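You operate a simulated robot arm through the tools that you are given. There is no shell and no other tool.

The job below is to be done with a simulated two-armed robot. You get a single attempt, and the scene is never put back.

TASK
Crank 3 flexes on the clamped sole, lay it in its bay, then clamp the blue sole.
Fine: lift the blue clamp fully; the bay is marked 41-42; the new tip lies under the clamp, the bend on the red line; do not crank it or zero the counter; leave the other soles.

It is judged by the outcome, as a careful person would: the job done as asked, and still so three seconds after it is handed in. It fails if anything else is knocked over, pushed out of place, dropped, spilled or broken.

THE ROBOT
Two 7-joint arms with fingered hands on one trunk, on a base that moves. Base frame: it is fixed to the floor where the robot stands at the start and does not move with it; the origin is under the middle of the robot, x ahead of it, y to its left, z up. Lengths are in cm, angles in degrees, forces in N, time in s.
The left shoulder is at the start at [2.1, 20.8, 132.3], the right one opposite. Each reaches about 115.2 cm from its shoulder. Places, roughly: bay marked 41-42 [210, 220, 90]; bed of the flex tester [260, 320, 100]; black sole [200, 175, 25]; blue clamp [260, 320, 100]; blue sole, yellow sole [200, 225, 75]; green sole [175, 150, 25]; orange sole [175, 150, 25]; white sole [250, 300, 100]. Payload 5 kg a hand.
Tool frame (each hand has its own): the origin (TCP) lies between the finger pads and is the grasp point; the fingertips stand 4.8 cm ahead of it; z points along the fingers, y is the line along which they close. The gripper opens to 16 cm; its body begins 5.6 cm behind the TCP. The gripper is a hand of 4 fingers: y runs from the thumb to the fingers, the wrist lies at [-2.6, -14.2, -25.2] in the tool frame, and closing takes about 1.5 s.
Orientation is that of the tool frame in the base frame, as [roll, pitch, yaw] about the fixed x, y, z axes, in that order (R = Rz(yaw) Ry(pitch) Rx(roll)). With the fingers straight down and the wrist toward the robot, the tool's x, y and z point along [0, 1, 0], [1, 0, 0] and [0, 0, -1] of the base frame.

THE INTERFACE
- The arms move only by the tool apply_moves. It takes "left_moves", "right_moves" or both (then of equal length, played together; a hand with none holds still); each is a list of rows, each a list of 6 numbers: the shift along the tool's x, y, z in cm, then the turn, a rotation vector about the tool's x, y, z in degrees. In form: [[x, y, z, rx, ry, rz], ...]. A call has 1 to 20 rows; each row shifts and turns the commanded pose from where the row before left it, along the tool's axes as they then stand. "left_hand" and "right_hand" are, for a hand that has rows, the opening, from 0 (shut) to 1 (fully open), set as the call begins (left out, the last holds). A row lasts 0.2 s, in which the tool goes at most 5 cm and 8.6 degrees; a call with a longer step from one row to the next is refused whole, and so is a gripper value outside its range. Where a pose cannot be reached the arm comes as near as it can. A force on the tool above 40 N (or 10 N above the force at the start of the call, whichever is more), or a blocked arm, ends the call early, and 0.2 s more pass. The fingers move at their own pace (about 10.8 cm/s each) and stop on an object; they squeeze with about 29 N. The grip force told is the motor's: it shows also when the fingers shut on nothing. Time passes only in rows, and 0.2 s behind the last, so rows that do not move let the fingers close. It gives the time, the measured TCP pose, the force on the tool (base axes), the opening and the grip force at its end, in the units of the frame above (readings bear some noise), with the torque about the TCP (base axes, N m) and any sound that the robot's microphone picked up.
- Cameras (640 x 400 px; columns grow to the right, rows downward): "scene" is now at [9.67, -0.66, 150.87]; the picture's right is [-0.07, -1.00, 0.00], its down [-0.60, 0.04, -0.80] and it looks along [0.79, -0.05, -0.61] (base axes); focal length 286 px, centre (320, 200). "left" rides on the left gripper at [-8.7, -13.3, -18.9] in its tool frame; the picture's right is [-0.83, -0.26, 0.49], its down [0.51, -0.71, 0.49] and it looks along [0.22, 0.66, 0.72] (tool axes); focal length 238 px, centre (320, 200). "right" rides on the right gripper at [8.6, -13.3, -18.9] in its tool frame; the picture's right is [-0.83, 0.26, -0.49], its down [-0.51, -0.71, 0.49] and it looks along [-0.22, 0.66, 0.72] (tool axes); focal length 238 px, centre (320, 200). There is no depth. A picture from a camera that has moved, and an enlarged one, comes with that camera's place and axes in the base frame and with its lens.
- snapshot(camera): a new picture of that camera. It takes no simulated time.
- raise_lower(by): moves the trunk up (or, below 0, down) by that many cm; the arms and the scene camera ride with it, the base frame stays. It gives what a move gives, with no picture.
- roll_base(legs): drives the robot by 1 to 6 legs, each [ahead, left, turn to the left] in cm, cm and degrees, along the robot's own axes; the way and the turn of a leg run together, so that a leg with both is an arc; at most 150 cm and 180 degrees a leg. The arms and the cameras ride along, it lands a little off, and it stops where it bumps. It gives what a move gives.
- hand_shape(shape, hand): the hand has 4 fingers and takes this shape, open, in about a second: jaw (thumb against the fingers, like two jaws); tri (thumb and two fingers); tip (a fingertip pinch); poke (one finger out to press); point (the index stretched); flat (the hand flat); cup (the hand cupped); fist (a fist). The gripper value then closes the fingers along that shape, each until it touches; the sizes above hold for jaw. It gives what a move gives, with no picture.
- turn_head(pan, tilt): turns the head with the scene camera to pan (to the left, within 86 degrees either way) and tilt (down, from -29 to 69), counted from straight ahead of the robot. It gives what a move gives.
- inspect(camera, box): a new picture of the part [left, top, right, bottom] of that camera's present view, enlarged. It takes no simulated time.
- job_done(): hands the job in; it is judged then, once.

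Places have to be worked out from the pictures, the camera data and where the tool is seen. Open the grippers and draw the arms clear of the work before you hand the job in, unless the task says otherwise.

The tools are called by a JSON object that holds its "op" and its "data". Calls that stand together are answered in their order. apply_moves: Moves the arms, as the interface text tells. Its arguments: {"type":"object","properties":{"left_moves":{"type":"array","items":{"type":"array","items":{"type":"number"}}},"left_hand":{"type":"number"},"right_moves":{"type":"array","items":{"type":"array","items":{"type":"number"}}},"right_hand":{"type":"number"}},"required":[]} The other tools are called the same way: raise_lower (by) moves the trunk up or down; hand_shape (shape, hand) gives the hand a shape; roll_base (legs) drives the base; turn_head (pan, tilt) turns the head that bears the scene camera; snapshot (camera) takes a picture; inspect (camera, box) takes an enlarged picture of a part of a camera's view; job_done () hands the job in.

At the start:

```text
clock: 0.0
left_ee_pos: [63.42, 24.68, 117.84]
left_orientation: [-180.0, 0.0, 89.9]
left_force: [0.0, 1.1, 0.1]
left_moment: [0.01, 0.0, 0.0]
left_width: 15.96
left_gripper_force: 0.1
left_shape: jaw
right_ee_pos: [61.28, -26.41, 114.24]
right_orientation: [-180.0, 0.0, 90.0]
right_force: [0.0, 0.5, 0.6]
right_moment: [0.02, -0.02, -0.03]
right_width: 15.96
right_gripper_force: 0.1
right_shape: jaw
trunk travel left (down, up): [-32.5, 36.5]
robot x, y, heading: [-0.05, -0.26, 0.2]
head pan, tilt (commanded): [-3.9, 37.3]
```

scene: 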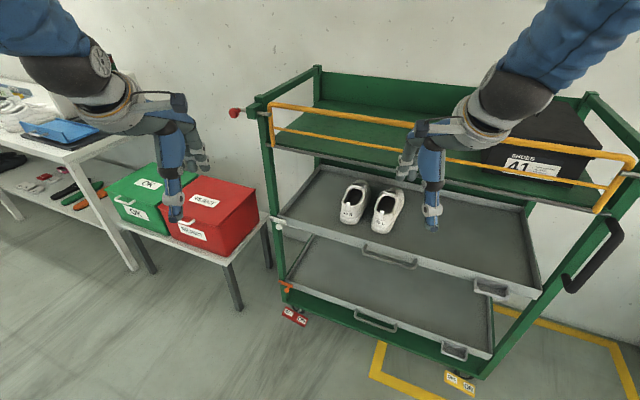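
right: 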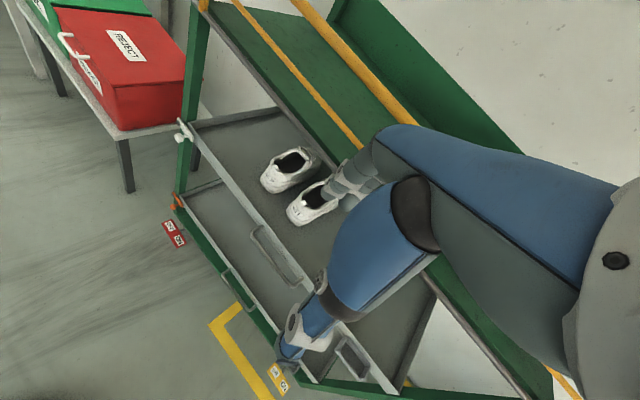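
left: 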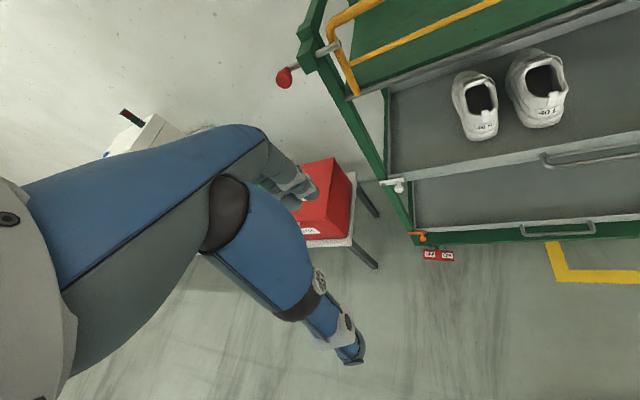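

The opening pictures show a cart ahead and, to the left, a bench with shelves. I turn the head left to see the bench and the flex tester.

{"op": "turn_head", "data": {"pan": 50, "tilt": 20}}

```text
clock: 1.2
left_ee_pos: [63.57, 24.63, 117.92]
left_orientation: [-179.9, 0.0, 90.0]
left_force: [-0.7, 0.6, -0.6]
left_moment: [0.02, -0.03, 0.02]
left_width: 15.97
left_gripper_force: 0.2
left_shape: jaw
right_ee_pos: [61.17, -26.54, 114.37]
right_orientation: [-180.0, 0.0, 89.9]
right_force: [-1.0, -0.1, -1.0]
right_moment: [-0.01, -0.03, 0.0]
right_width: 15.98
right_gripper_force: 0.0
right_shape: jaw
trunk travel left (down, up): [-32.5, 36.5]
robot x, y, heading: [0.02, -0.13, 0.1]
head pan, tilt (commanded): [50.0, 20.0]
```

The head is turned; I take a picture of the scene.

{"op": "snapshot", "data": {"camera": "scene"}}

{"op": "inspect", "data": {"camera": "scene", "box": [200, 50, 520, 250]}}

```text
taken
camera scene: at [7.01, 7.06, 153.6], right [0.77, -0.64, 0.0], down [-0.22, -0.26, -0.94], along [0.6, 0.72, -0.34], focal length 286 px, centre (320, 200)
```

scene: 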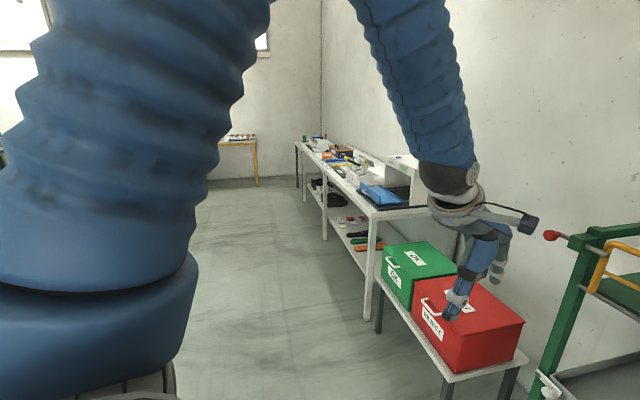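

```text
2.00 times, centred on (360, 150) of scene
camera zoom: at [7.01, 7.06, 153.6], right [0.77, -0.64, 0.0], down [-0.22, -0.26, -0.94], along [0.6, 0.72, -0.34], focal length 572 px, centre (240, 300)
```

zoom: 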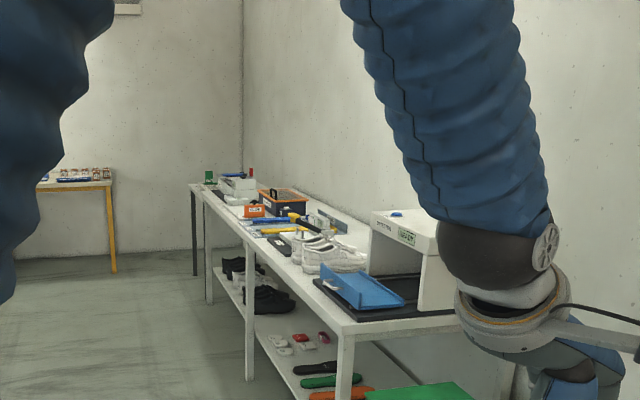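

The bench runs away along the wall, its front edge roughly from (132,112) to (248,349). Before driving I check that the floor to the left is clear.

{"op": "turn_head", "data": {"pan": 86, "tilt": 30}}

{"op": "snapshot", "data": {"camera": "scene"}}

```text
clock: 2.2
left_ee_pos: [63.5, 24.69, 117.89]
left_orientation: [179.9, 0.0, 90.0]
left_force: [-0.2, 0.1, -0.4]
left_moment: [-0.03, -0.03, -0.01]
left_width: 15.97
left_gripper_force: 0.0
left_shape: jaw
right_ee_pos: [61.28, -26.46, 114.34]
right_orientation: [179.9, 0.1, 90.0]
right_force: [0.3, 0.1, 0.1]
right_moment: [-0.04, 0.01, 0.0]
right_width: 15.97
right_gripper_force: 0.2
right_shape: jaw
trunk travel left (down, up): [-32.5, 36.5]
robot x, y, heading: [0.06, 0.09, 0.3]
head pan, tilt (commanded): [85.9, 30.0]
```

```text
taken
camera scene: at [1.67, 8.95, 152.0], right [1.0, -0.07, 0.0], down [-0.04, -0.5, -0.87], along [0.06, 0.86, -0.5], focal length 286 px, centre (320, 200)
```

scene: 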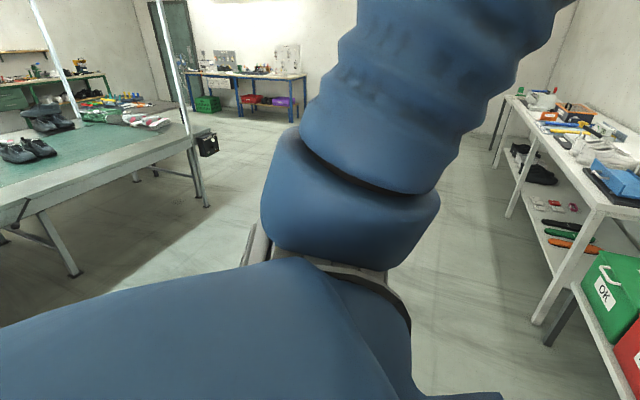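

The left table stays beyond x = −80, so the lane in front of the bench is clear. I drive left 140 cm and turn right to face the bench.

{"op": "roll_base", "data": {"legs": [[0, 140, 0], [0, 0, -26]]}}

{"op": "turn_head", "data": {"pan": 0, "tilt": 25}}

{"op": "snapshot", "data": {"camera": "scene"}}

```text
clock: 10.6
left_ee_pos: [67.93, 134.75, 117.92]
left_orientation: [180.0, -0.1, 64.2]
left_force: [-0.1, -0.4, -0.1]
left_moment: [0.0, 0.0, 0.01]
left_width: 15.97
left_gripper_force: 0.1
left_shape: jaw
right_ee_pos: [43.62, 89.86, 114.33]
right_orientation: [179.9, -0.1, 64.3]
right_force: [0.1, -0.7, -0.6]
right_moment: [0.01, 0.0, 0.0]
right_width: 15.93
right_gripper_force: 0.0
right_shape: jaw
trunk travel left (down, up): [-32.5, 36.5]
robot x, y, heading: [-0.19, 140.19, -25.5]
head pan, tilt (commanded): [85.9, 30.0]
```

```text
clock: 12.2
left_ee_pos: [67.93, 134.71, 117.81]
left_orientation: [179.9, 0.0, 64.2]
left_force: [-0.1, 0.0, 0.8]
left_moment: [-0.02, 0.02, -0.03]
left_width: 15.97
left_gripper_force: 0.1
left_shape: jaw
right_ee_pos: [43.64, 89.8, 114.38]
right_orientation: [179.9, 0.0, 64.1]
right_force: [0.2, 0.2, -0.5]
right_moment: [-0.02, 0.0, 0.02]
right_width: 15.96
right_gripper_force: 0.1
right_shape: jaw
trunk travel left (down, up): [-32.5, 36.5]
robot x, y, heading: [-0.13, 140.68, -25.8]
head pan, tilt (commanded): [0.0, 25.0]
```

```text
taken
camera scene: at [9.26, 135.74, 152.79], right [-0.44, -0.9, 0.0], down [-0.38, 0.18, -0.91], along [0.82, -0.39, -0.42], focal length 286 px, centre (320, 200)
```

scene: 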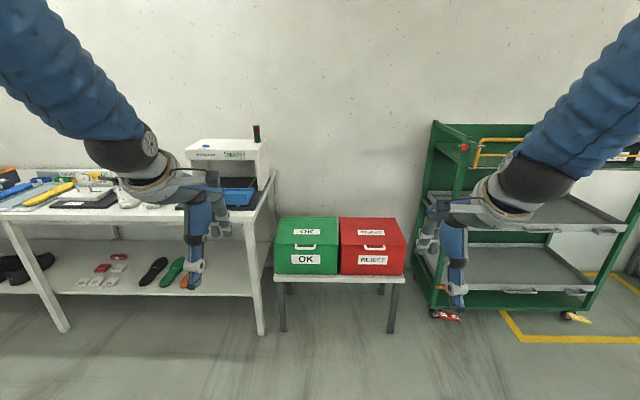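

I now face the wall squarely with the bench to my left. I drive left along the bench by 120 cm to look at the work area.

{"op": "roll_base", "data": {"legs": [[0, 120, 0]]}}

{"op": "snapshot", "data": {"camera": "scene"}}

{"op": "inspect", "data": {"camera": "scene", "box": [160, 80, 480, 280]}}

```text
clock: 18.2
left_ee_pos: [120.28, 243.49, 117.81]
left_orientation: [180.0, 0.0, 64.5]
left_force: [-0.6, 1.4, 0.1]
left_moment: [0.02, 0.02, 0.01]
left_width: 15.94
left_gripper_force: 0.1
left_shape: jaw
right_ee_pos: [96.06, 198.4, 114.42]
right_orientation: [-179.9, 0.0, 64.4]
right_force: [0.4, -0.4, 0.1]
right_moment: [-0.01, 0.02, 0.01]
right_width: 15.99
right_gripper_force: 0.2
right_shape: jaw
trunk travel left (down, up): [-32.5, 36.5]
robot x, y, heading: [52.62, 248.58, -25.3]
head pan, tilt (commanded): [0.0, 25.0]
```

```text
taken
camera scene: at [61.54, 244.26, 152.79], right [-0.43, -0.9, 0.0], down [-0.38, 0.18, -0.91], along [0.82, -0.39, -0.42], focal length 286 px, centre (320, 200)
```

scene: 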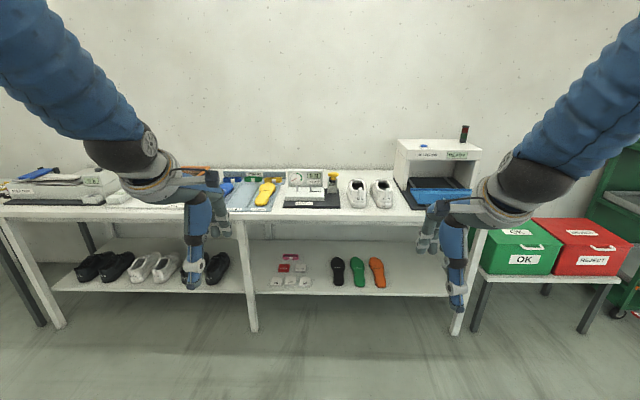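

```text
2.00 times, centred on (320, 180) of scene
camera zoom: at [61.54, 244.26, 152.79], right [-0.43, -0.9, 0.0], down [-0.38, 0.18, -0.91], along [0.82, -0.39, -0.42], focal length 572 px, centre (320, 240)
```

zoom: 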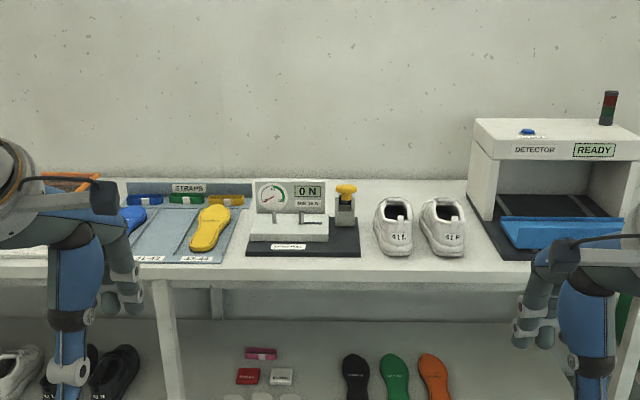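

The sole tray with its bays lies on the bench ahead-left, and the flex tester is further to the left. I drive another 90 cm left to view both closely.

{"op": "roll_base", "data": {"legs": [[0, 95, 0]]}}

{"op": "snapshot", "data": {"camera": "scene"}}

{"op": "inspect", "data": {"camera": "scene", "box": [160, 80, 480, 280]}}

```text
clock: 23.2
left_ee_pos: [160.71, 329.22, 117.95]
left_orientation: [179.9, -0.1, 64.9]
left_force: [0.3, 0.2, 0.1]
left_moment: [-0.03, -0.01, -0.02]
left_width: 15.95
left_gripper_force: 0.1
left_shape: jaw
right_ee_pos: [136.9, 283.85, 114.32]
right_orientation: [-179.9, 0.0, 65.0]
right_force: [0.4, 0.6, 0.4]
right_moment: [-0.02, -0.01, -0.02]
right_width: 15.96
right_gripper_force: 0.2
right_shape: jaw
trunk travel left (down, up): [-32.5, 36.5]
robot x, y, heading: [92.56, 333.72, -25.1]
head pan, tilt (commanded): [0.0, 25.0]
```

```text
taken
camera scene: at [101.93, 329.49, 152.79], right [-0.42, -0.91, 0.0], down [-0.38, 0.18, -0.91], along [0.82, -0.38, -0.42], focal length 286 px, centre (320, 200)
```

scene: 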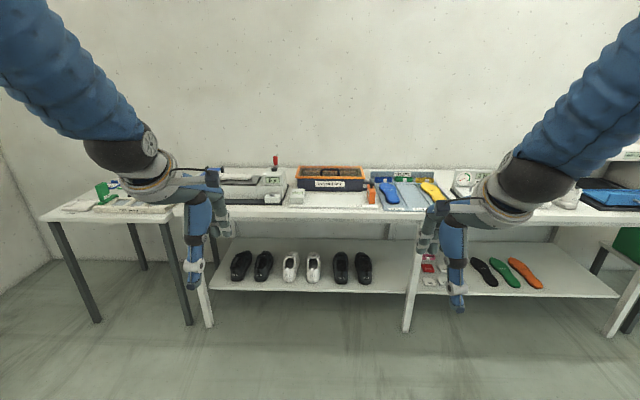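

```text
2.00 times, centred on (320, 180) of scene
camera zoom: at [101.93, 329.49, 152.79], right [-0.42, -0.91, 0.0], down [-0.38, 0.18, -0.91], along [0.82, -0.38, -0.42], focal length 572 px, centre (320, 240)
```

zoom: 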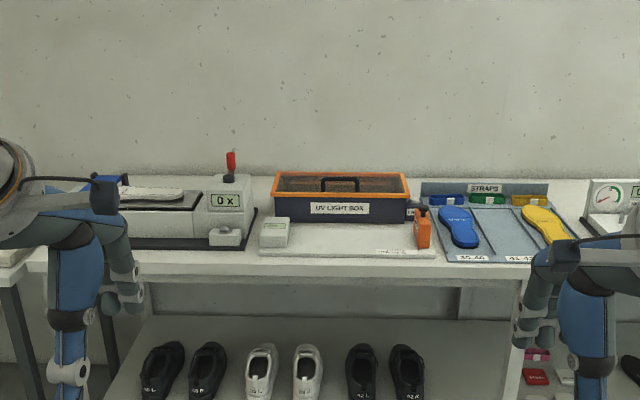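

The tester stands left of centre and the tray right of centre. I enlarge both to read the labels.

{"op": "inspect", "data": {"camera": "scene", "box": [365, 160, 455, 216]}}

{"op": "inspect", "data": {"camera": "scene", "box": [200, 145, 310, 214]}}

```text
7.11 times, centred on (410, 188) of scene
camera zoom: at [101.93, 329.49, 152.79], right [-0.42, -0.91, 0.0], down [-0.38, 0.18, -0.91], along [0.82, -0.38, -0.42], focal length 2035 px, centre (-320, 285)
```

zoom: 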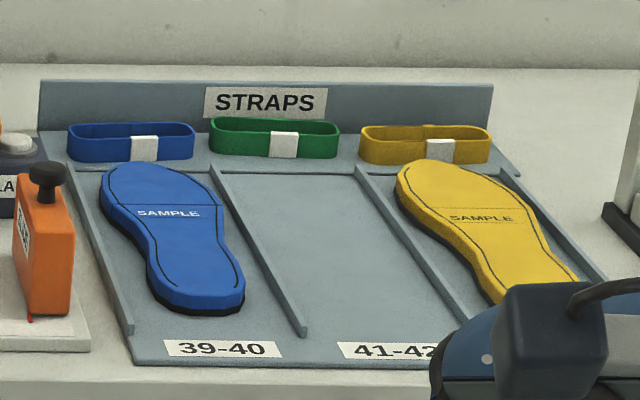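

```text
5.80 times, centred on (255, 180) of scene
camera zoom: at [101.93, 329.49, 152.79], right [-0.42, -0.91, 0.0], down [-0.38, 0.18, -0.91], along [0.82, -0.38, -0.42], focal length 1659 px, centre (697, 319)
```

zoom: 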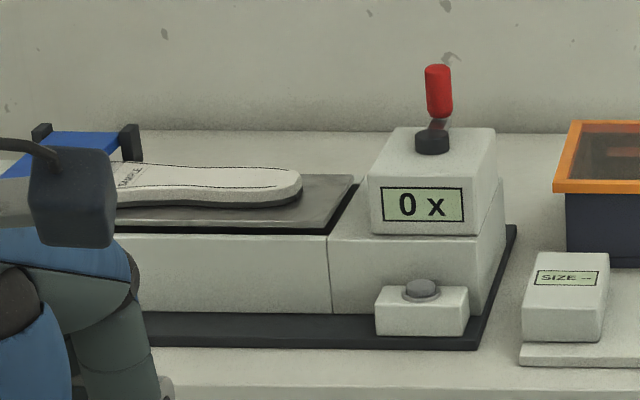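

Tray: blue sole in 39‑40, the middle bay 41‑42 is empty, yellow on the right. The tester has a red crank handle, counter at 0 and a grey zero button to avoid. I drive closer, in front of the tester.

{"op": "roll_base", "data": {"legs": [[0, 25, 0], [50, 0, 0]]}}

{"op": "turn_head", "data": {"pan": 10, "tilt": 35}}

{"op": "snapshot", "data": {"camera": "scene"}}

{"op": "snapshot", "data": {"camera": "left"}}

{"op": "snapshot", "data": {"camera": "right"}}

```text
clock: 27.5
left_ee_pos: [216.32, 330.82, 117.88]
left_orientation: [-179.9, 0.0, 65.0]
left_force: [-0.3, 0.2, -1.1]
left_moment: [0.02, 0.03, -0.01]
left_width: 15.98
left_gripper_force: 0.0
left_shape: jaw
right_ee_pos: [192.65, 285.38, 114.33]
right_orientation: [-180.0, 0.0, 65.1]
right_force: [0.1, -1.2, -0.6]
right_moment: [0.01, 0.05, 0.03]
right_width: 15.96
right_gripper_force: 0.1
right_shape: jaw
trunk travel left (down, up): [-32.5, 36.5]
robot x, y, heading: [148.31, 335.64, -25.1]
head pan, tilt (commanded): [0.0, 25.0]
```

```text
clock: 28.2
left_ee_pos: [216.29, 330.7, 117.93]
left_orientation: [-180.0, 0.0, 64.9]
left_force: [0.1, -0.4, 0.2]
left_moment: [-0.01, -0.03, -0.01]
left_width: 15.94
left_gripper_force: 0.0
left_shape: jaw
right_ee_pos: [192.66, 285.46, 114.38]
right_orientation: [180.0, 0.1, 65.1]
right_force: [-0.2, 0.3, 0.4]
right_moment: [0.02, 0.01, 0.01]
right_width: 15.99
right_gripper_force: 0.1
right_shape: jaw
trunk travel left (down, up): [-32.5, 36.5]
robot x, y, heading: [148.16, 335.42, -25.1]
head pan, tilt (commanded): [10.0, 35.0]
```

```text
taken
camera scene: at [157.72, 332.56, 151.22], right [-0.26, -0.97, 0.0], down [-0.55, 0.15, -0.82], along [0.79, -0.21, -0.57], focal length 286 px, centre (320, 200)
```

scene: 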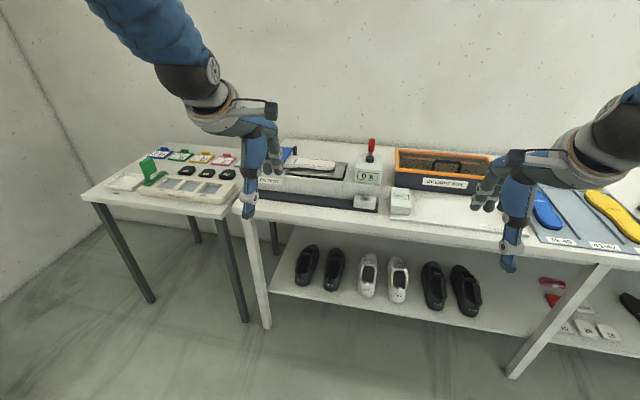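

```text
taken
camera left: at [200.57, 328.55, 136.83], right [-0.59, -0.65, -0.49], down [-0.43, 0.76, -0.49], along [0.69, -0.08, -0.72], focal length 238 px, centre (320, 200)
```

left: 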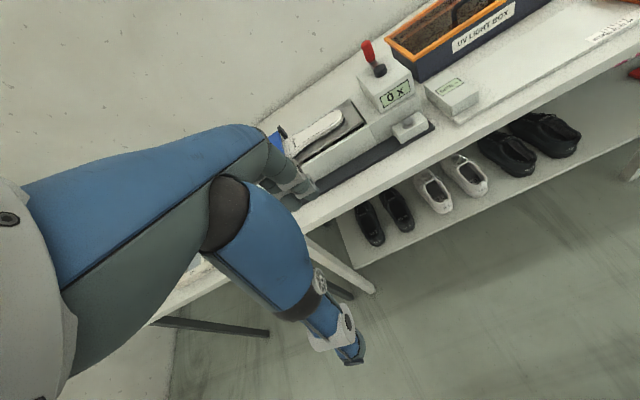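

```text
taken
camera right: at [184.17, 298.89, 133.13], right [-0.12, -0.87, 0.49], down [-0.86, -0.16, -0.49], along [0.5, -0.47, -0.72], focal length 238 px, centre (320, 200)
```

right: 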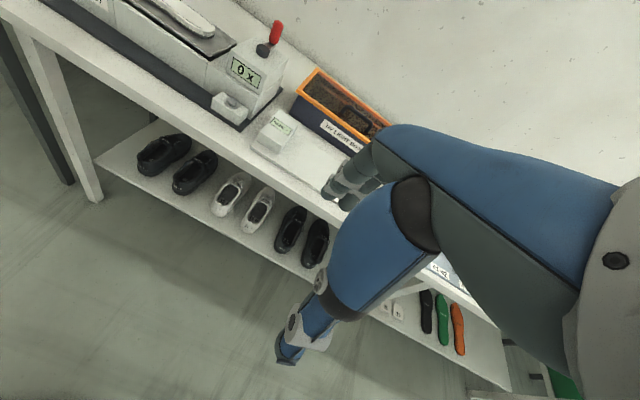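

The tester is now close by. I enlarge the scene view on the tester to learn the crank and clamp shapes.

{"op": "inspect", "data": {"camera": "scene", "box": [235, 125, 395, 225]}}

{"op": "inspect", "data": {"camera": "left", "box": [230, 20, 470, 170]}}

{"op": "inspect", "data": {"camera": "right", "box": [80, 0, 320, 150]}}

```text
4.00 times, centred on (315, 175) of scene
camera zoom: at [157.72, 332.56, 151.22], right [-0.26, -0.97, 0.0], down [-0.55, 0.15, -0.82], along [0.79, -0.21, -0.57], focal length 1145 px, centre (340, 300)
```

zoom: 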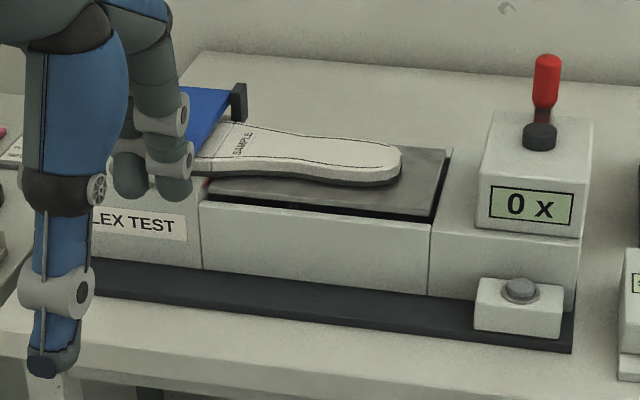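

```text
2.67 times, centred on (350, 95) of left
camera zoom: at [200.57, 328.55, 136.83], right [-0.59, -0.65, -0.49], down [-0.43, 0.76, -0.49], along [0.69, -0.08, -0.72], focal length 636 px, centre (240, 480)
```

zoom: 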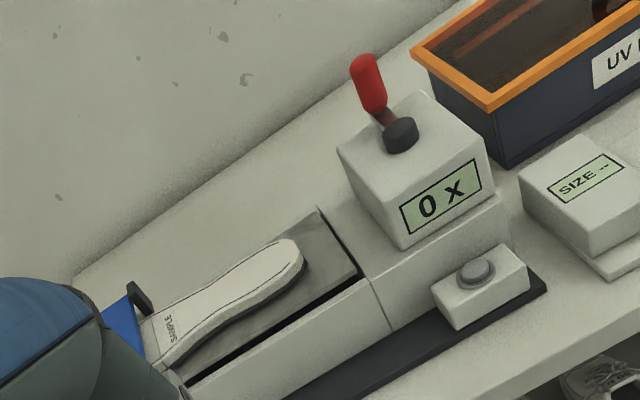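

```text
2.67 times, centred on (200, 75) of right
camera zoom: at [184.17, 298.89, 133.13], right [-0.12, -0.87, 0.49], down [-0.86, -0.16, -0.49], along [0.5, -0.47, -0.72], focal length 636 px, centre (640, 533)
```

zoom: 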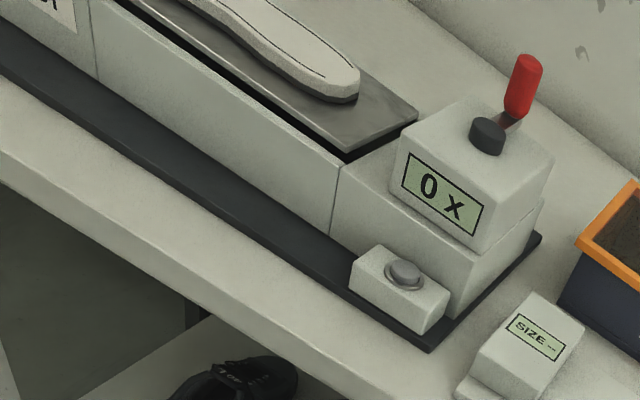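

Triangulating from three views, the crank hub is at about (247.7, 289.0, 101.7) and the red handle at (251.1, 287.1, z 103–108), radius about 4 cm. I look down to see how near the base may come to the bench.

{"op": "turn_head", "data": {"pan": 0, "tilt": 69}}

{"op": "snapshot", "data": {"camera": "scene"}}

```text
clock: 29.2
left_ee_pos: [216.32, 330.74, 117.93]
left_orientation: [180.0, 0.0, 65.0]
left_force: [0.0, -0.5, -0.2]
left_moment: [0.01, -0.03, 0.03]
left_width: 15.93
left_gripper_force: 0.1
left_shape: jaw
right_ee_pos: [192.6, 285.4, 114.33]
right_orientation: [-179.9, -0.1, 65.1]
right_force: [-0.3, -0.9, 0.1]
right_moment: [-0.02, 0.01, 0.01]
right_width: 15.95
right_gripper_force: 0.0
right_shape: jaw
trunk travel left (down, up): [-32.5, 36.5]
robot x, y, heading: [148.38, 335.23, -25.1]
head pan, tilt (commanded): [0.0, 68.8]
```

```text
taken
camera scene: at [154.3, 332.48, 146.85], right [-0.42, -0.91, 0.0], down [-0.84, 0.39, -0.36], along [0.33, -0.15, -0.93], focal length 286 px, centre (320, 200)
```

scene: 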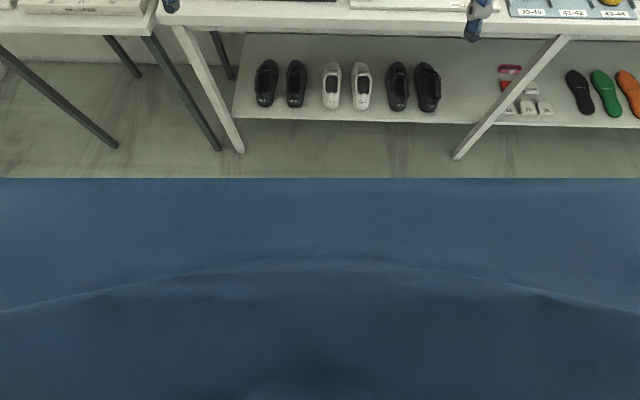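

The bench's top edge is about 78 cm ahead of my centre and the shelf about 96, so 30 cm forward is safe. First I lift both hands 20 cm so they pass above the tester.

{"op": "apply_moves", "data": {"left_moves": [[0, -2, -5, 0, 0, 0], [0, -2, -5, 0, 0, 0], [0, -2, -5, 0, 0, 0], [0, -2, -5, 0, 0, 0]], "right_moves": [[0, -2, -5, 0, 0, 0], [0, -2, -5, 0, 0, 0], [0, -2, -5, 0, 0, 0], [0, -2, -5, 0, 0, 0]]}}

{"op": "roll_base", "data": {"legs": [[28, 0, 0]]}}

{"op": "turn_head", "data": {"pan": 0, "tilt": 45}}

{"op": "snapshot", "data": {"camera": "scene"}}

{"op": "snapshot", "data": {"camera": "left"}}

{"op": "snapshot", "data": {"camera": "right"}}

```text
refused: row 1 steps farther than a row can; nothing moved
```

```text
clock: 31.2
left_ee_pos: [241.7, 319.21, 117.84]
left_orientation: [-179.9, 0.0, 64.9]
left_force: [1.1, -0.5, -0.4]
left_moment: [0.05, 0.04, -0.01]
left_width: 15.98
left_gripper_force: 0.1
left_shape: jaw
right_ee_pos: [218.18, 273.63, 114.27]
right_orientation: [-180.0, 0.0, 65.0]
right_force: [-0.1, -0.8, -0.3]
right_moment: [0.02, 0.02, 0.01]
right_width: 15.97
right_gripper_force: 0.1
right_shape: jaw
trunk travel left (down, up): [-32.5, 36.5]
robot x, y, heading: [173.58, 323.12, -25.2]
head pan, tilt (commanded): [0.0, 68.8]
```

```text
clock: 32.1
left_ee_pos: [241.67, 319.13, 117.81]
left_orientation: [-179.9, 0.0, 65.0]
left_force: [-0.6, -0.2, -0.2]
left_moment: [-0.05, -0.06, -0.03]
left_width: 15.98
left_gripper_force: 0.1
left_shape: jaw
right_ee_pos: [218.0, 273.75, 114.3]
right_orientation: [179.9, 0.0, 65.1]
right_force: [-1.6, 0.1, 0.4]
right_moment: [-0.03, -0.02, 0.01]
right_width: 15.96
right_gripper_force: 0.1
right_shape: jaw
trunk travel left (down, up): [-32.5, 36.5]
robot x, y, heading: [173.36, 323.65, -24.9]
head pan, tilt (commanded): [0.0, 45.0]
```

```text
taken
camera scene: at [181.93, 319.61, 149.73], right [-0.42, -0.91, 0.0], down [-0.64, 0.3, -0.71], along [0.64, -0.3, -0.71], focal length 286 px, centre (320, 200)
```

scene: 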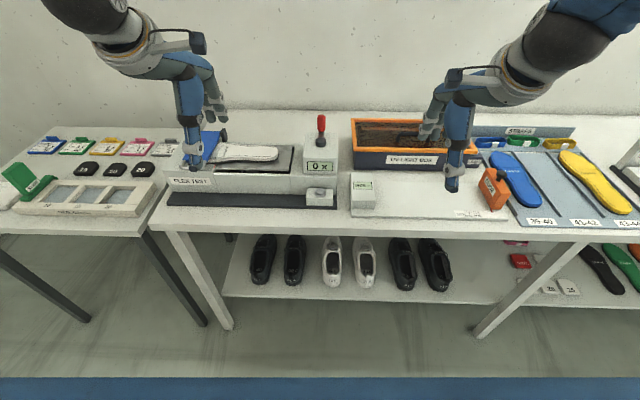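

```text
taken
camera left: at [225.92, 316.79, 136.82], right [-0.59, -0.65, -0.49], down [-0.43, 0.76, -0.49], along [0.69, -0.08, -0.72], focal length 238 px, centre (320, 200)
```

left: 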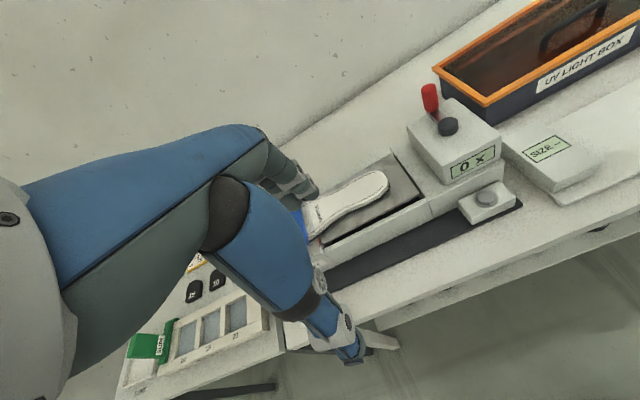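

```text
taken
camera right: at [209.55, 287.12, 133.13], right [-0.12, -0.87, 0.49], down [-0.86, -0.16, -0.49], along [0.5, -0.47, -0.72], focal length 238 px, centre (320, 200)
```

right: 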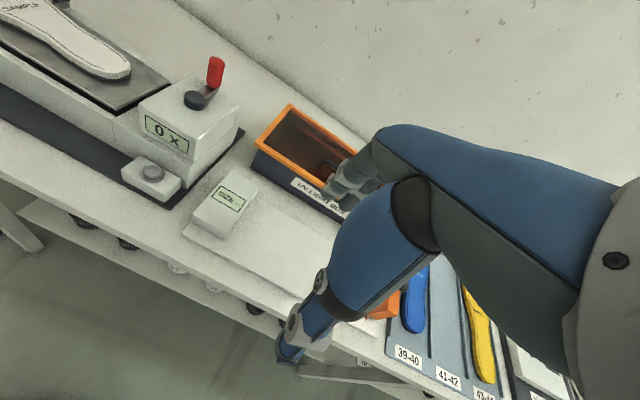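

The hands came forward without touching anything (the lift was refused, a row too long). I enlarge the crank from the two hand cameras for a finer look.

{"op": "inspect", "data": {"camera": "left", "box": [390, 70, 510, 145]}}

{"op": "inspect", "data": {"camera": "right", "box": [150, 45, 270, 120]}}

{"op": "inspect", "data": {"camera": "scene", "box": [280, 100, 360, 150]}}

```text
5.33 times, centred on (450, 108) of left
camera zoom: at [225.92, 316.79, 136.82], right [-0.59, -0.65, -0.49], down [-0.43, 0.76, -0.49], along [0.69, -0.08, -0.72], focal length 1271 px, centre (-373, 693)
```

zoom: 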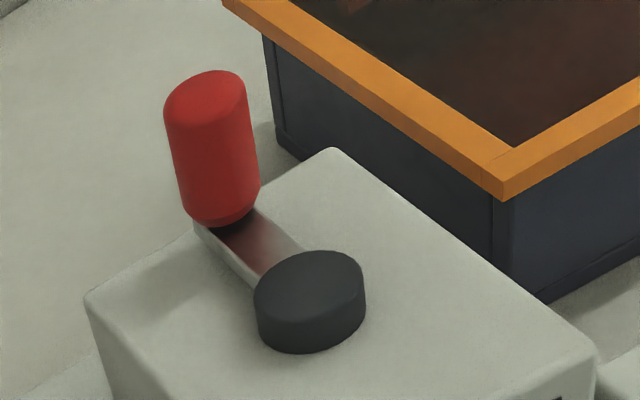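

```text
5.33 times, centred on (210, 82) of right
camera zoom: at [209.55, 287.12, 133.13], right [-0.12, -0.87, 0.49], down [-0.86, -0.16, -0.49], along [0.5, -0.47, -0.72], focal length 1271 px, centre (907, 827)
```

zoom: 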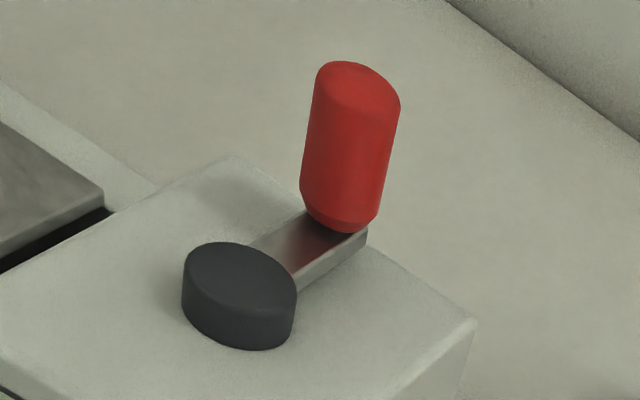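

```text
8.00 times, centred on (320, 125) of scene
camera zoom: at [181.93, 319.61, 149.73], right [-0.42, -0.91, 0.0], down [-0.64, 0.3, -0.71], along [0.64, -0.3, -0.71], focal length 2289 px, centre (320, 800)
```

zoom: 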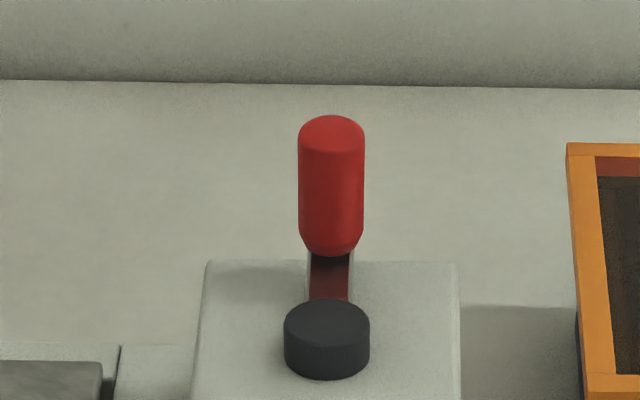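

Refined estimate: hub top about (246.8, 289.2, 102.7), handle axis (251.2, 287.1), z 103–107.9, about 2.5 cm thick, radius about 4.9 straight toward the wall. I lift the left hand well clear and bring the right hand above the handle at a safe height.

{"op": "apply_moves", "data": {"left_moves": [[0, 0, -5, 0, 0, 0], [0, 0, -5, 0, 0, 0], [0, 0, -5, 0, 0, 0], [0, 0, -5, 0, 0, 0], [0, -4, 0, 0, 0, 0], [0, -4, 0, 0, 0, 0], [0, -4, 0, 0, 0, 0], [0, 0, 0, 0, 0, 0], [0, 0, 0, 0, 0, 0], [0, 0, 0, 0, 0, 0], [0, 0, 0, 0, 0, 0]], "right_moves": [[0, 0, -4.5, 0, 0, 0], [0, 0, -4.5, 0, 0, 0], [0, 0, 0, 0, 0, 0], [3.26, 3.06, 0, 0, 0, 0], [3.26, 3.06, 0, 0, 0, 0], [3.26, 3.06, 0, 0, 0, 0], [3.26, 3.06, 0, 0, 0, 0], [3.26, 3.06, 0, 0, 0, 0], [3.26, 3.06, 0, 0, 0, 0], [3.26, 3.06, 0, 0, 0, 0], [3.26, 3.06, 0, 0, 0, 0]]}}

{"op": "snapshot", "data": {"camera": "scene"}}

{"op": "snapshot", "data": {"camera": "right"}}

{"op": "snapshot", "data": {"camera": "left"}}

```text
clock: 34.5
left_ee_pos: [231.05, 324.18, 137.8]
left_orientation: [-179.9, 0.0, 65.0]
left_force: [1.1, -0.1, 0.2]
left_moment: [-0.01, 0.12, -0.02]
left_width: 16.01
left_gripper_force: 0.0
left_shape: jaw
right_ee_pos: [251.39, 287.01, 123.02]
right_orientation: [-179.7, 0.0, 65.0]
right_force: [-0.7, -0.9, -0.7]
right_moment: [0.03, 0.09, 0.03]
right_width: 15.99
right_gripper_force: 0.0
right_shape: jaw
trunk travel left (down, up): [-32.5, 36.5]
robot x, y, heading: [173.68, 323.51, -24.8]
head pan, tilt (commanded): [0.0, 45.0]
```

```text
taken
camera scene: at [182.21, 319.58, 149.71], right [-0.42, -0.91, 0.0], down [-0.64, 0.3, -0.71], along [0.64, -0.3, -0.71], focal length 286 px, centre (320, 200)
```

scene: 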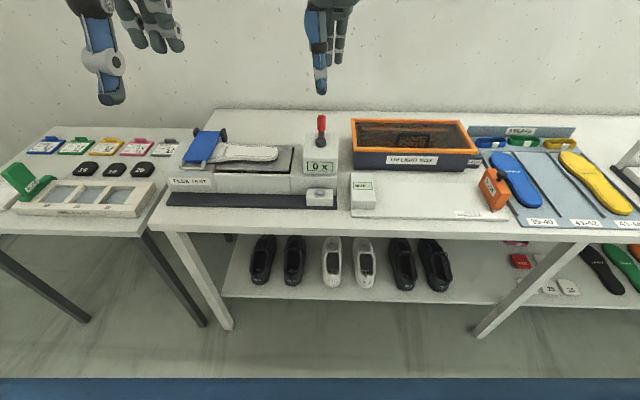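

```text
taken
camera right: at [243.0, 300.41, 141.93], right [-0.12, -0.87, 0.49], down [-0.86, -0.16, -0.49], along [0.5, -0.47, -0.72], focal length 238 px, centre (320, 200)
```

right: 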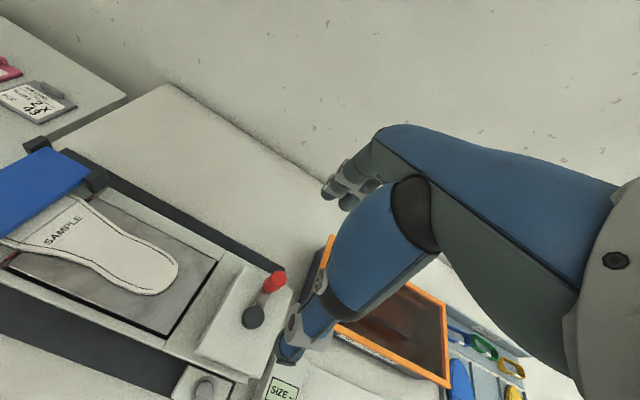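

```text
taken
camera left: at [215.3, 321.85, 156.76], right [-0.59, -0.65, -0.49], down [-0.43, 0.76, -0.49], along [0.68, -0.08, -0.72], focal length 238 px, centre (320, 200)
```

left: 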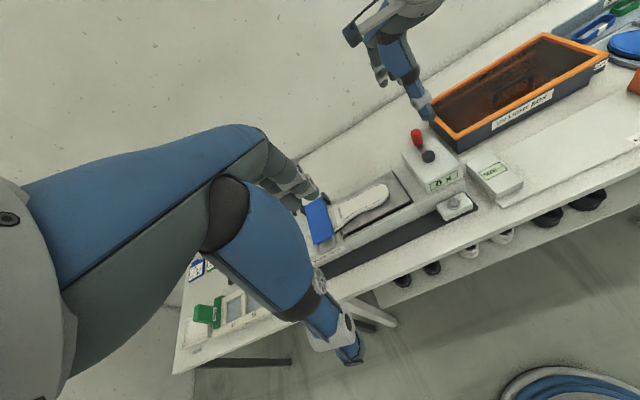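

The right hand hovers above the handle. I close it to about half and look before lowering.

{"op": "apply_moves", "data": {"right_moves": [[0, 0, 2, 0, 0, 0], [0, 0, 2, 0, 0, 0], [0, 0, 0, 0, 0, 0], [0, 0, 0, 0, 0, 0], [0, 0, 0, 0, 0, 0]], "right_hand": 0.5}}

{"op": "inspect", "data": {"camera": "scene", "box": [240, 40, 400, 140]}}

{"op": "inspect", "data": {"camera": "right", "box": [160, 150, 400, 300]}}

{"op": "inspect", "data": {"camera": "left", "box": [330, 20, 490, 120]}}

```text
clock: 35.7
left_ee_pos: [230.63, 324.25, 137.9]
left_orientation: [-179.9, 0.0, 65.0]
left_force: [0.0, -0.6, -0.7]
left_moment: [0.02, -0.01, -0.01]
left_width: 16.0
left_gripper_force: 0.0
left_shape: jaw
right_ee_pos: [251.25, 287.12, 119.23]
right_orientation: [-179.9, 0.0, 65.1]
right_force: [-0.6, -0.1, 0.4]
right_moment: [-0.04, -0.04, -0.01]
right_width: 8.04
right_gripper_force: 0.1
right_shape: jaw
trunk travel left (down, up): [-32.5, 36.5]
robot x, y, heading: [173.74, 323.47, -25.0]
head pan, tilt (commanded): [0.0, 45.0]
```

```text
4.00 times, centred on (320, 90) of scene
camera zoom: at [181.94, 319.63, 149.74], right [-0.42, -0.91, 0.0], down [-0.64, 0.3, -0.71], along [0.64, -0.3, -0.71], focal length 1145 px, centre (320, 640)
```

zoom: 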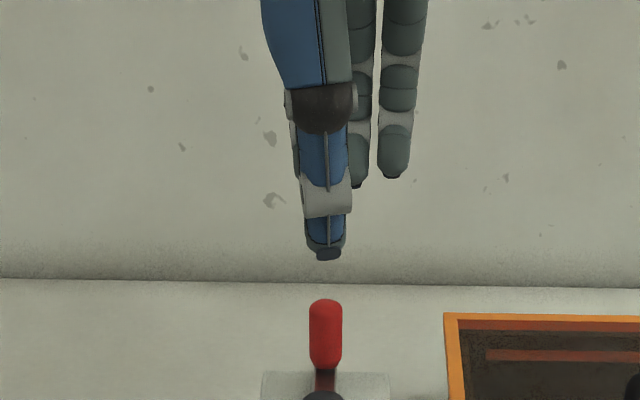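

```text
2.67 times, centred on (280, 225) of right
camera zoom: at [242.78, 300.47, 138.08], right [-0.12, -0.87, 0.49], down [-0.86, -0.16, -0.49], along [0.5, -0.47, -0.72], focal length 636 px, centre (427, 133)
```

zoom: 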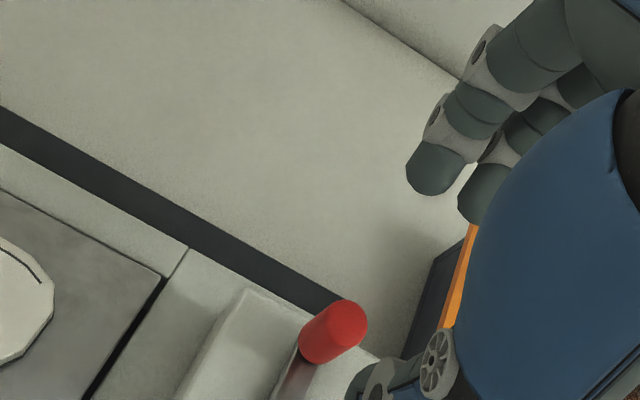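

```text
4.00 times, centred on (410, 70) of left
camera zoom: at [215.0, 321.91, 156.87], right [-0.59, -0.65, -0.49], down [-0.43, 0.76, -0.49], along [0.69, -0.08, -0.72], focal length 953 px, centre (-40, 720)
```

zoom: 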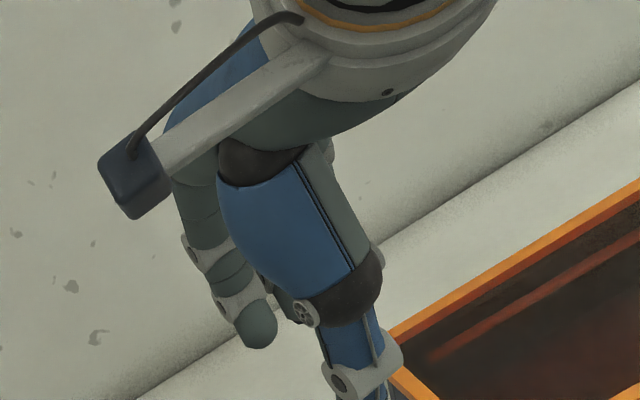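

The thumb and index finger straddle the handle as seen from the scene. I lower the half-open hand so the fingertips end just above the hub top (TCP z about 108.2).

{"op": "apply_moves", "data": {"right_moves": [[0, 0, 3.5, 0, 0, 0], [0, 0, 3.5, 0, 0, 0], [0, 0, 2, 0, 0, 0], [0, 0, 1.5, 0, 0, 0], [0, 0, 0.3, 0, 0, 0]], "right_hand": 0.5}}

{"op": "inspect", "data": {"camera": "scene", "box": [240, 60, 400, 160]}}

{"op": "inspect", "data": {"camera": "right", "box": [200, 180, 440, 330]}}

{"op": "inspect", "data": {"camera": "left", "box": [330, 60, 490, 160]}}

```text
clock: 36.9
left_ee_pos: [230.69, 324.22, 137.95]
left_orientation: [-180.0, 0.0, 65.0]
left_force: [0.4, -1.0, 0.1]
left_moment: [-0.02, -0.03, 0.01]
left_width: 16.01
left_gripper_force: 0.0
left_shape: jaw
right_ee_pos: [251.31, 287.04, 108.46]
right_orientation: [-179.9, 0.1, 65.1]
right_force: [0.5, 0.1, 0.1]
right_moment: [0.01, -0.01, 0.01]
right_width: 8.04
right_gripper_force: 0.0
right_shape: jaw
trunk travel left (down, up): [-32.5, 36.5]
robot x, y, heading: [173.75, 323.25, -24.5]
head pan, tilt (commanded): [0.0, 45.0]
```

```text
4.00 times, centred on (320, 110) of scene
camera zoom: at [181.96, 319.63, 149.74], right [-0.42, -0.91, 0.0], down [-0.64, 0.3, -0.71], along [0.64, -0.3, -0.71], focal length 1145 px, centre (320, 560)
```

zoom: 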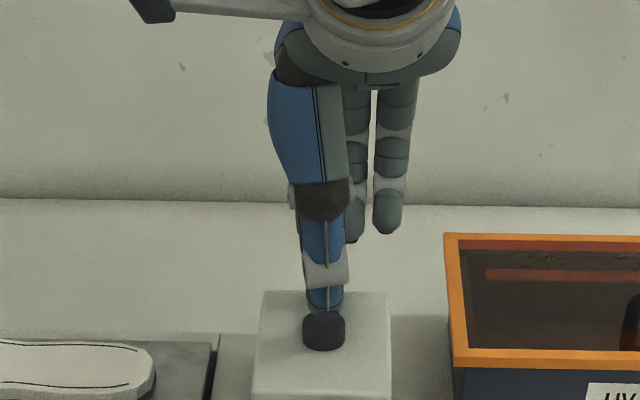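

```text
2.67 times, centred on (320, 255) of right
camera zoom: at [242.75, 300.49, 127.32], right [-0.12, -0.87, 0.49], down [-0.86, -0.16, -0.49], along [0.5, -0.47, -0.72], focal length 636 px, centre (320, 53)
```

zoom: 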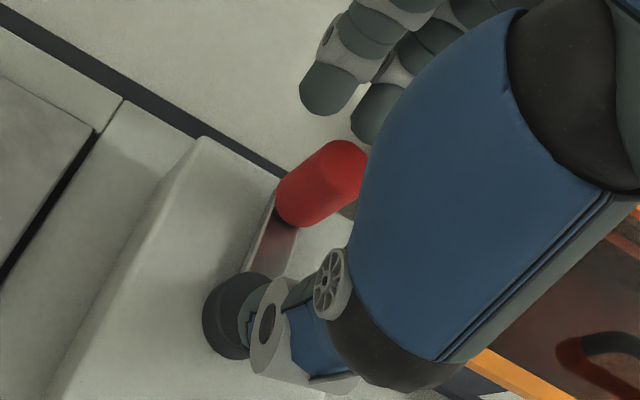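

```text
4.00 times, centred on (410, 110) of left
camera zoom: at [215.02, 321.92, 156.87], right [-0.59, -0.65, -0.49], down [-0.43, 0.76, -0.49], along [0.69, -0.08, -0.72], focal length 953 px, centre (-40, 560)
```

zoom: 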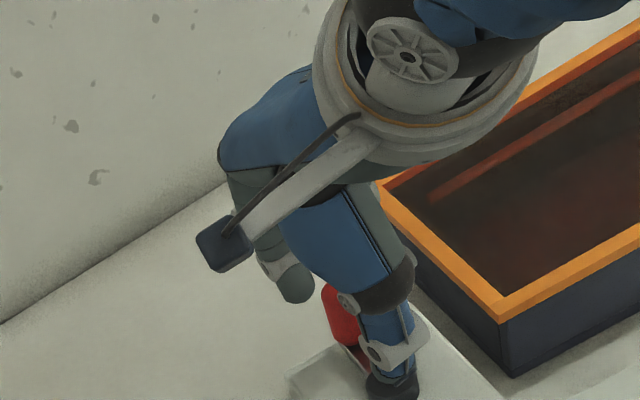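

The handle sits between thumb and fingers. I lower a touch more and close on it, holding still.

{"op": "apply_moves", "data": {"right_moves": [[0, 0, 0.3, 0, 0, 0], [0, 0, 0, 0, 0, 0], [0, 0, 0, 0, 0, 0], [0, 0, 0, 0, 0, 0], [0, 0, 0, 0, 0, 0], [0, 0, 0, 0, 0, 0], [0, 0, 0, 0, 0, 0], [0, 0, 0, 0, 0, 0]], "right_hand": 0.0}}

{"op": "inspect", "data": {"camera": "scene", "box": [240, 60, 400, 160]}}

{"op": "inspect", "data": {"camera": "right", "box": [200, 180, 440, 330]}}

```text
clock: 38.7
left_ee_pos: [230.74, 324.24, 137.79]
left_orientation: [-179.9, 0.1, 65.0]
left_force: [0.5, 0.5, 0.0]
left_moment: [0.03, 0.02, -0.03]
left_width: 15.99
left_gripper_force: 0.1
left_shape: jaw
right_ee_pos: [251.11, 287.23, 108.04]
right_orientation: [-179.9, 0.0, 65.1]
right_force: [-3.6, 2.0, -5.5]
right_moment: [0.08, 0.14, 0.0]
right_width: 1.37
right_gripper_force: 28.7
right_shape: jaw
trunk travel left (down, up): [-32.5, 36.5]
robot x, y, heading: [173.74, 323.45, -24.8]
head pan, tilt (commanded): [0.0, 45.0]
```

```text
4.00 times, centred on (320, 110) of scene
camera zoom: at [181.99, 319.62, 149.73], right [-0.42, -0.91, 0.0], down [-0.64, 0.3, -0.71], along [0.64, -0.3, -0.71], focal length 1145 px, centre (320, 560)
```

zoom: 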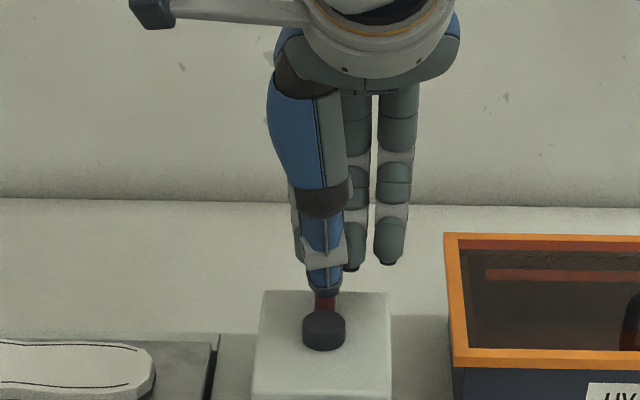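

```text
2.67 times, centred on (320, 255) of right
camera zoom: at [242.78, 300.51, 126.98], right [-0.12, -0.87, 0.49], down [-0.86, -0.16, -0.49], along [0.5, -0.47, -0.72], focal length 636 px, centre (320, 53)
```

zoom: 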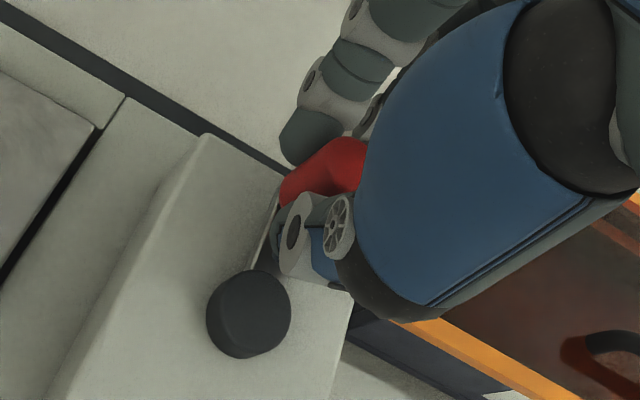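

The grip holds (28.7 N). I begin cranking clockwise about the hub, a cautious first 45 degrees at radius 4.8, and watch the force.

{"op": "apply_moves", "data": {"right_moves": [[-0.627, -0.041, 0, 0, 0, 0], [-0.616, -0.122, 0, 0, 0, 0], [-0.595, -0.202, 0, 0, 0, 0], [-0.563, -0.278, 0, 0, 0, 0], [-0.522, -0.349, 0, 0, 0, 0], [-0.472, -0.414, 0, 0, 0, 0]]}}

{"op": "inspect", "data": {"camera": "scene", "box": [160, 70, 400, 220]}}

{"op": "inspect", "data": {"camera": "right", "box": [200, 180, 440, 330]}}

```text
clock: 39.6
left_ee_pos: [230.75, 324.52, 137.9]
left_orientation: [-180.0, 0.0, 65.3]
left_force: [-0.4, -1.1, 1.4]
left_moment: [0.13, -0.08, 0.07]
left_width: 16.0
left_gripper_force: 0.1
left_shape: jaw
right_ee_pos: [250.68, 286.75, 108.31]
right_orientation: [179.8, -0.8, 65.8]
right_force: [9.9, 16.2, -4.5]
right_moment: [0.54, -0.56, 0.16]
right_width: 1.26
right_gripper_force: 28.8
right_shape: jaw
trunk travel left (down, up): [-32.5, 36.5]
robot x, y, heading: [173.96, 323.83, -24.8]
head pan, tilt (commanded): [0.0, 45.0]
stopped in row 4 (right hand): the force on the tool passed its limit at 42 N (the readings are from after the stop); the commanded pose is now the measured one
```

```text
2.67 times, centred on (280, 145) of scene
camera zoom: at [182.08, 319.73, 149.73], right [-0.42, -0.91, 0.0], down [-0.64, 0.3, -0.71], along [0.64, -0.3, -0.71], focal length 763 px, centre (427, 347)
```

zoom: 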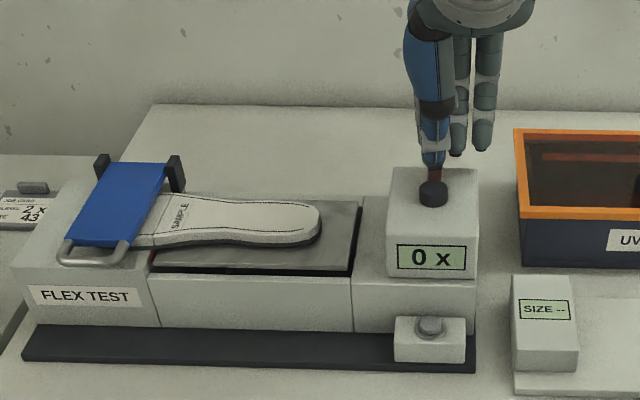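

```text
2.67 times, centred on (320, 255) of right
camera zoom: at [241.83, 299.94, 127.1], right [-0.11, -0.87, 0.48], down [-0.85, -0.17, -0.5], along [0.51, -0.46, -0.72], focal length 636 px, centre (320, 53)
```

zoom: 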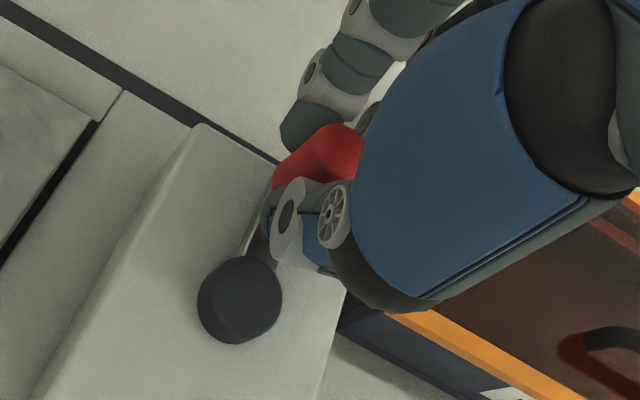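

The crank did not yield clockwise and the force limit tripped at 42 N; the handle looks unmoved. I try counter-clockwise in small steps.

{"op": "apply_moves", "data": {"right_moves": [[0.4, 0.1, 0, 0, 0, 0], [0.5, 0, 0, 0, 0, 0], [0.5, -0.04, 0, 0, 0, 0], [0.5, -0.1, 0, 0, 0, 0], [0.5, -0.15, 0, 0, 0, 0], [0.48, -0.2, 0, 0, 0, 0], [0.46, -0.25, 0, 0, 0, 0]]}}

{"op": "inspect", "data": {"camera": "scene", "box": [160, 70, 400, 220]}}

{"op": "inspect", "data": {"camera": "right", "box": [200, 180, 440, 330]}}

```text
clock: 41.2
left_ee_pos: [230.91, 324.4, 137.98]
left_orientation: [-179.9, 0.0, 65.1]
left_force: [0.3, 0.9, -0.1]
left_moment: [-0.03, -0.01, 0.01]
left_width: 15.98
left_gripper_force: 0.0
left_shape: jaw
right_ee_pos: [251.34, 289.63, 108.33]
right_orientation: [179.9, -0.3, 65.5]
right_force: [-0.6, -0.9, -7.0]
right_moment: [-0.12, -0.09, 0.0]
right_width: 1.3
right_gripper_force: 28.3
right_shape: jaw
trunk travel left (down, up): [-32.5, 36.5]
robot x, y, heading: [173.87, 323.52, -24.9]
head pan, tilt (commanded): [0.0, 45.0]
```

```text
2.67 times, centred on (280, 145) of scene
camera zoom: at [182.09, 319.67, 149.73], right [-0.42, -0.91, 0.0], down [-0.64, 0.3, -0.71], along [0.64, -0.3, -0.71], focal length 763 px, centre (427, 347)
```

zoom: 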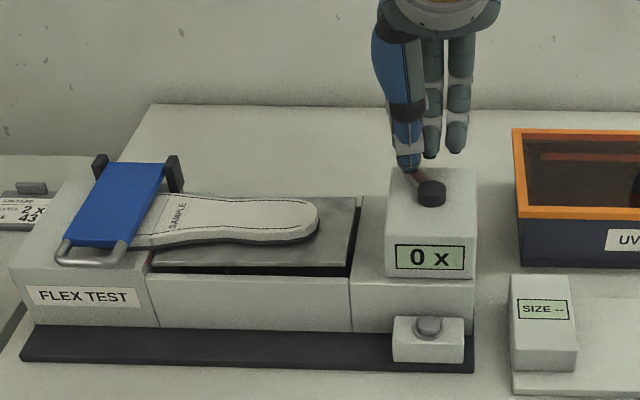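

```text
2.67 times, centred on (320, 255) of right
camera zoom: at [242.57, 302.84, 127.09], right [-0.11, -0.87, 0.48], down [-0.85, -0.16, -0.5], along [0.51, -0.47, -0.72], focal length 636 px, centre (320, 53)
```

zoom: 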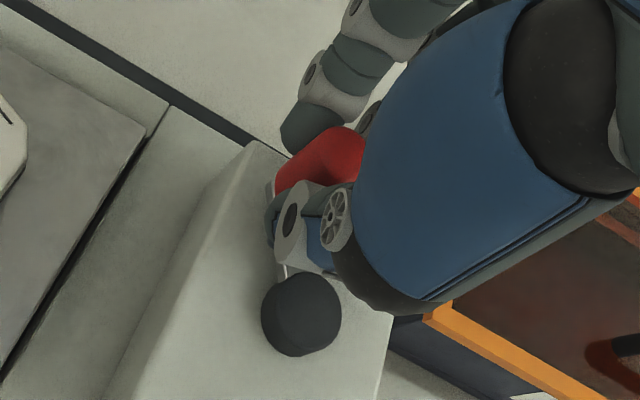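

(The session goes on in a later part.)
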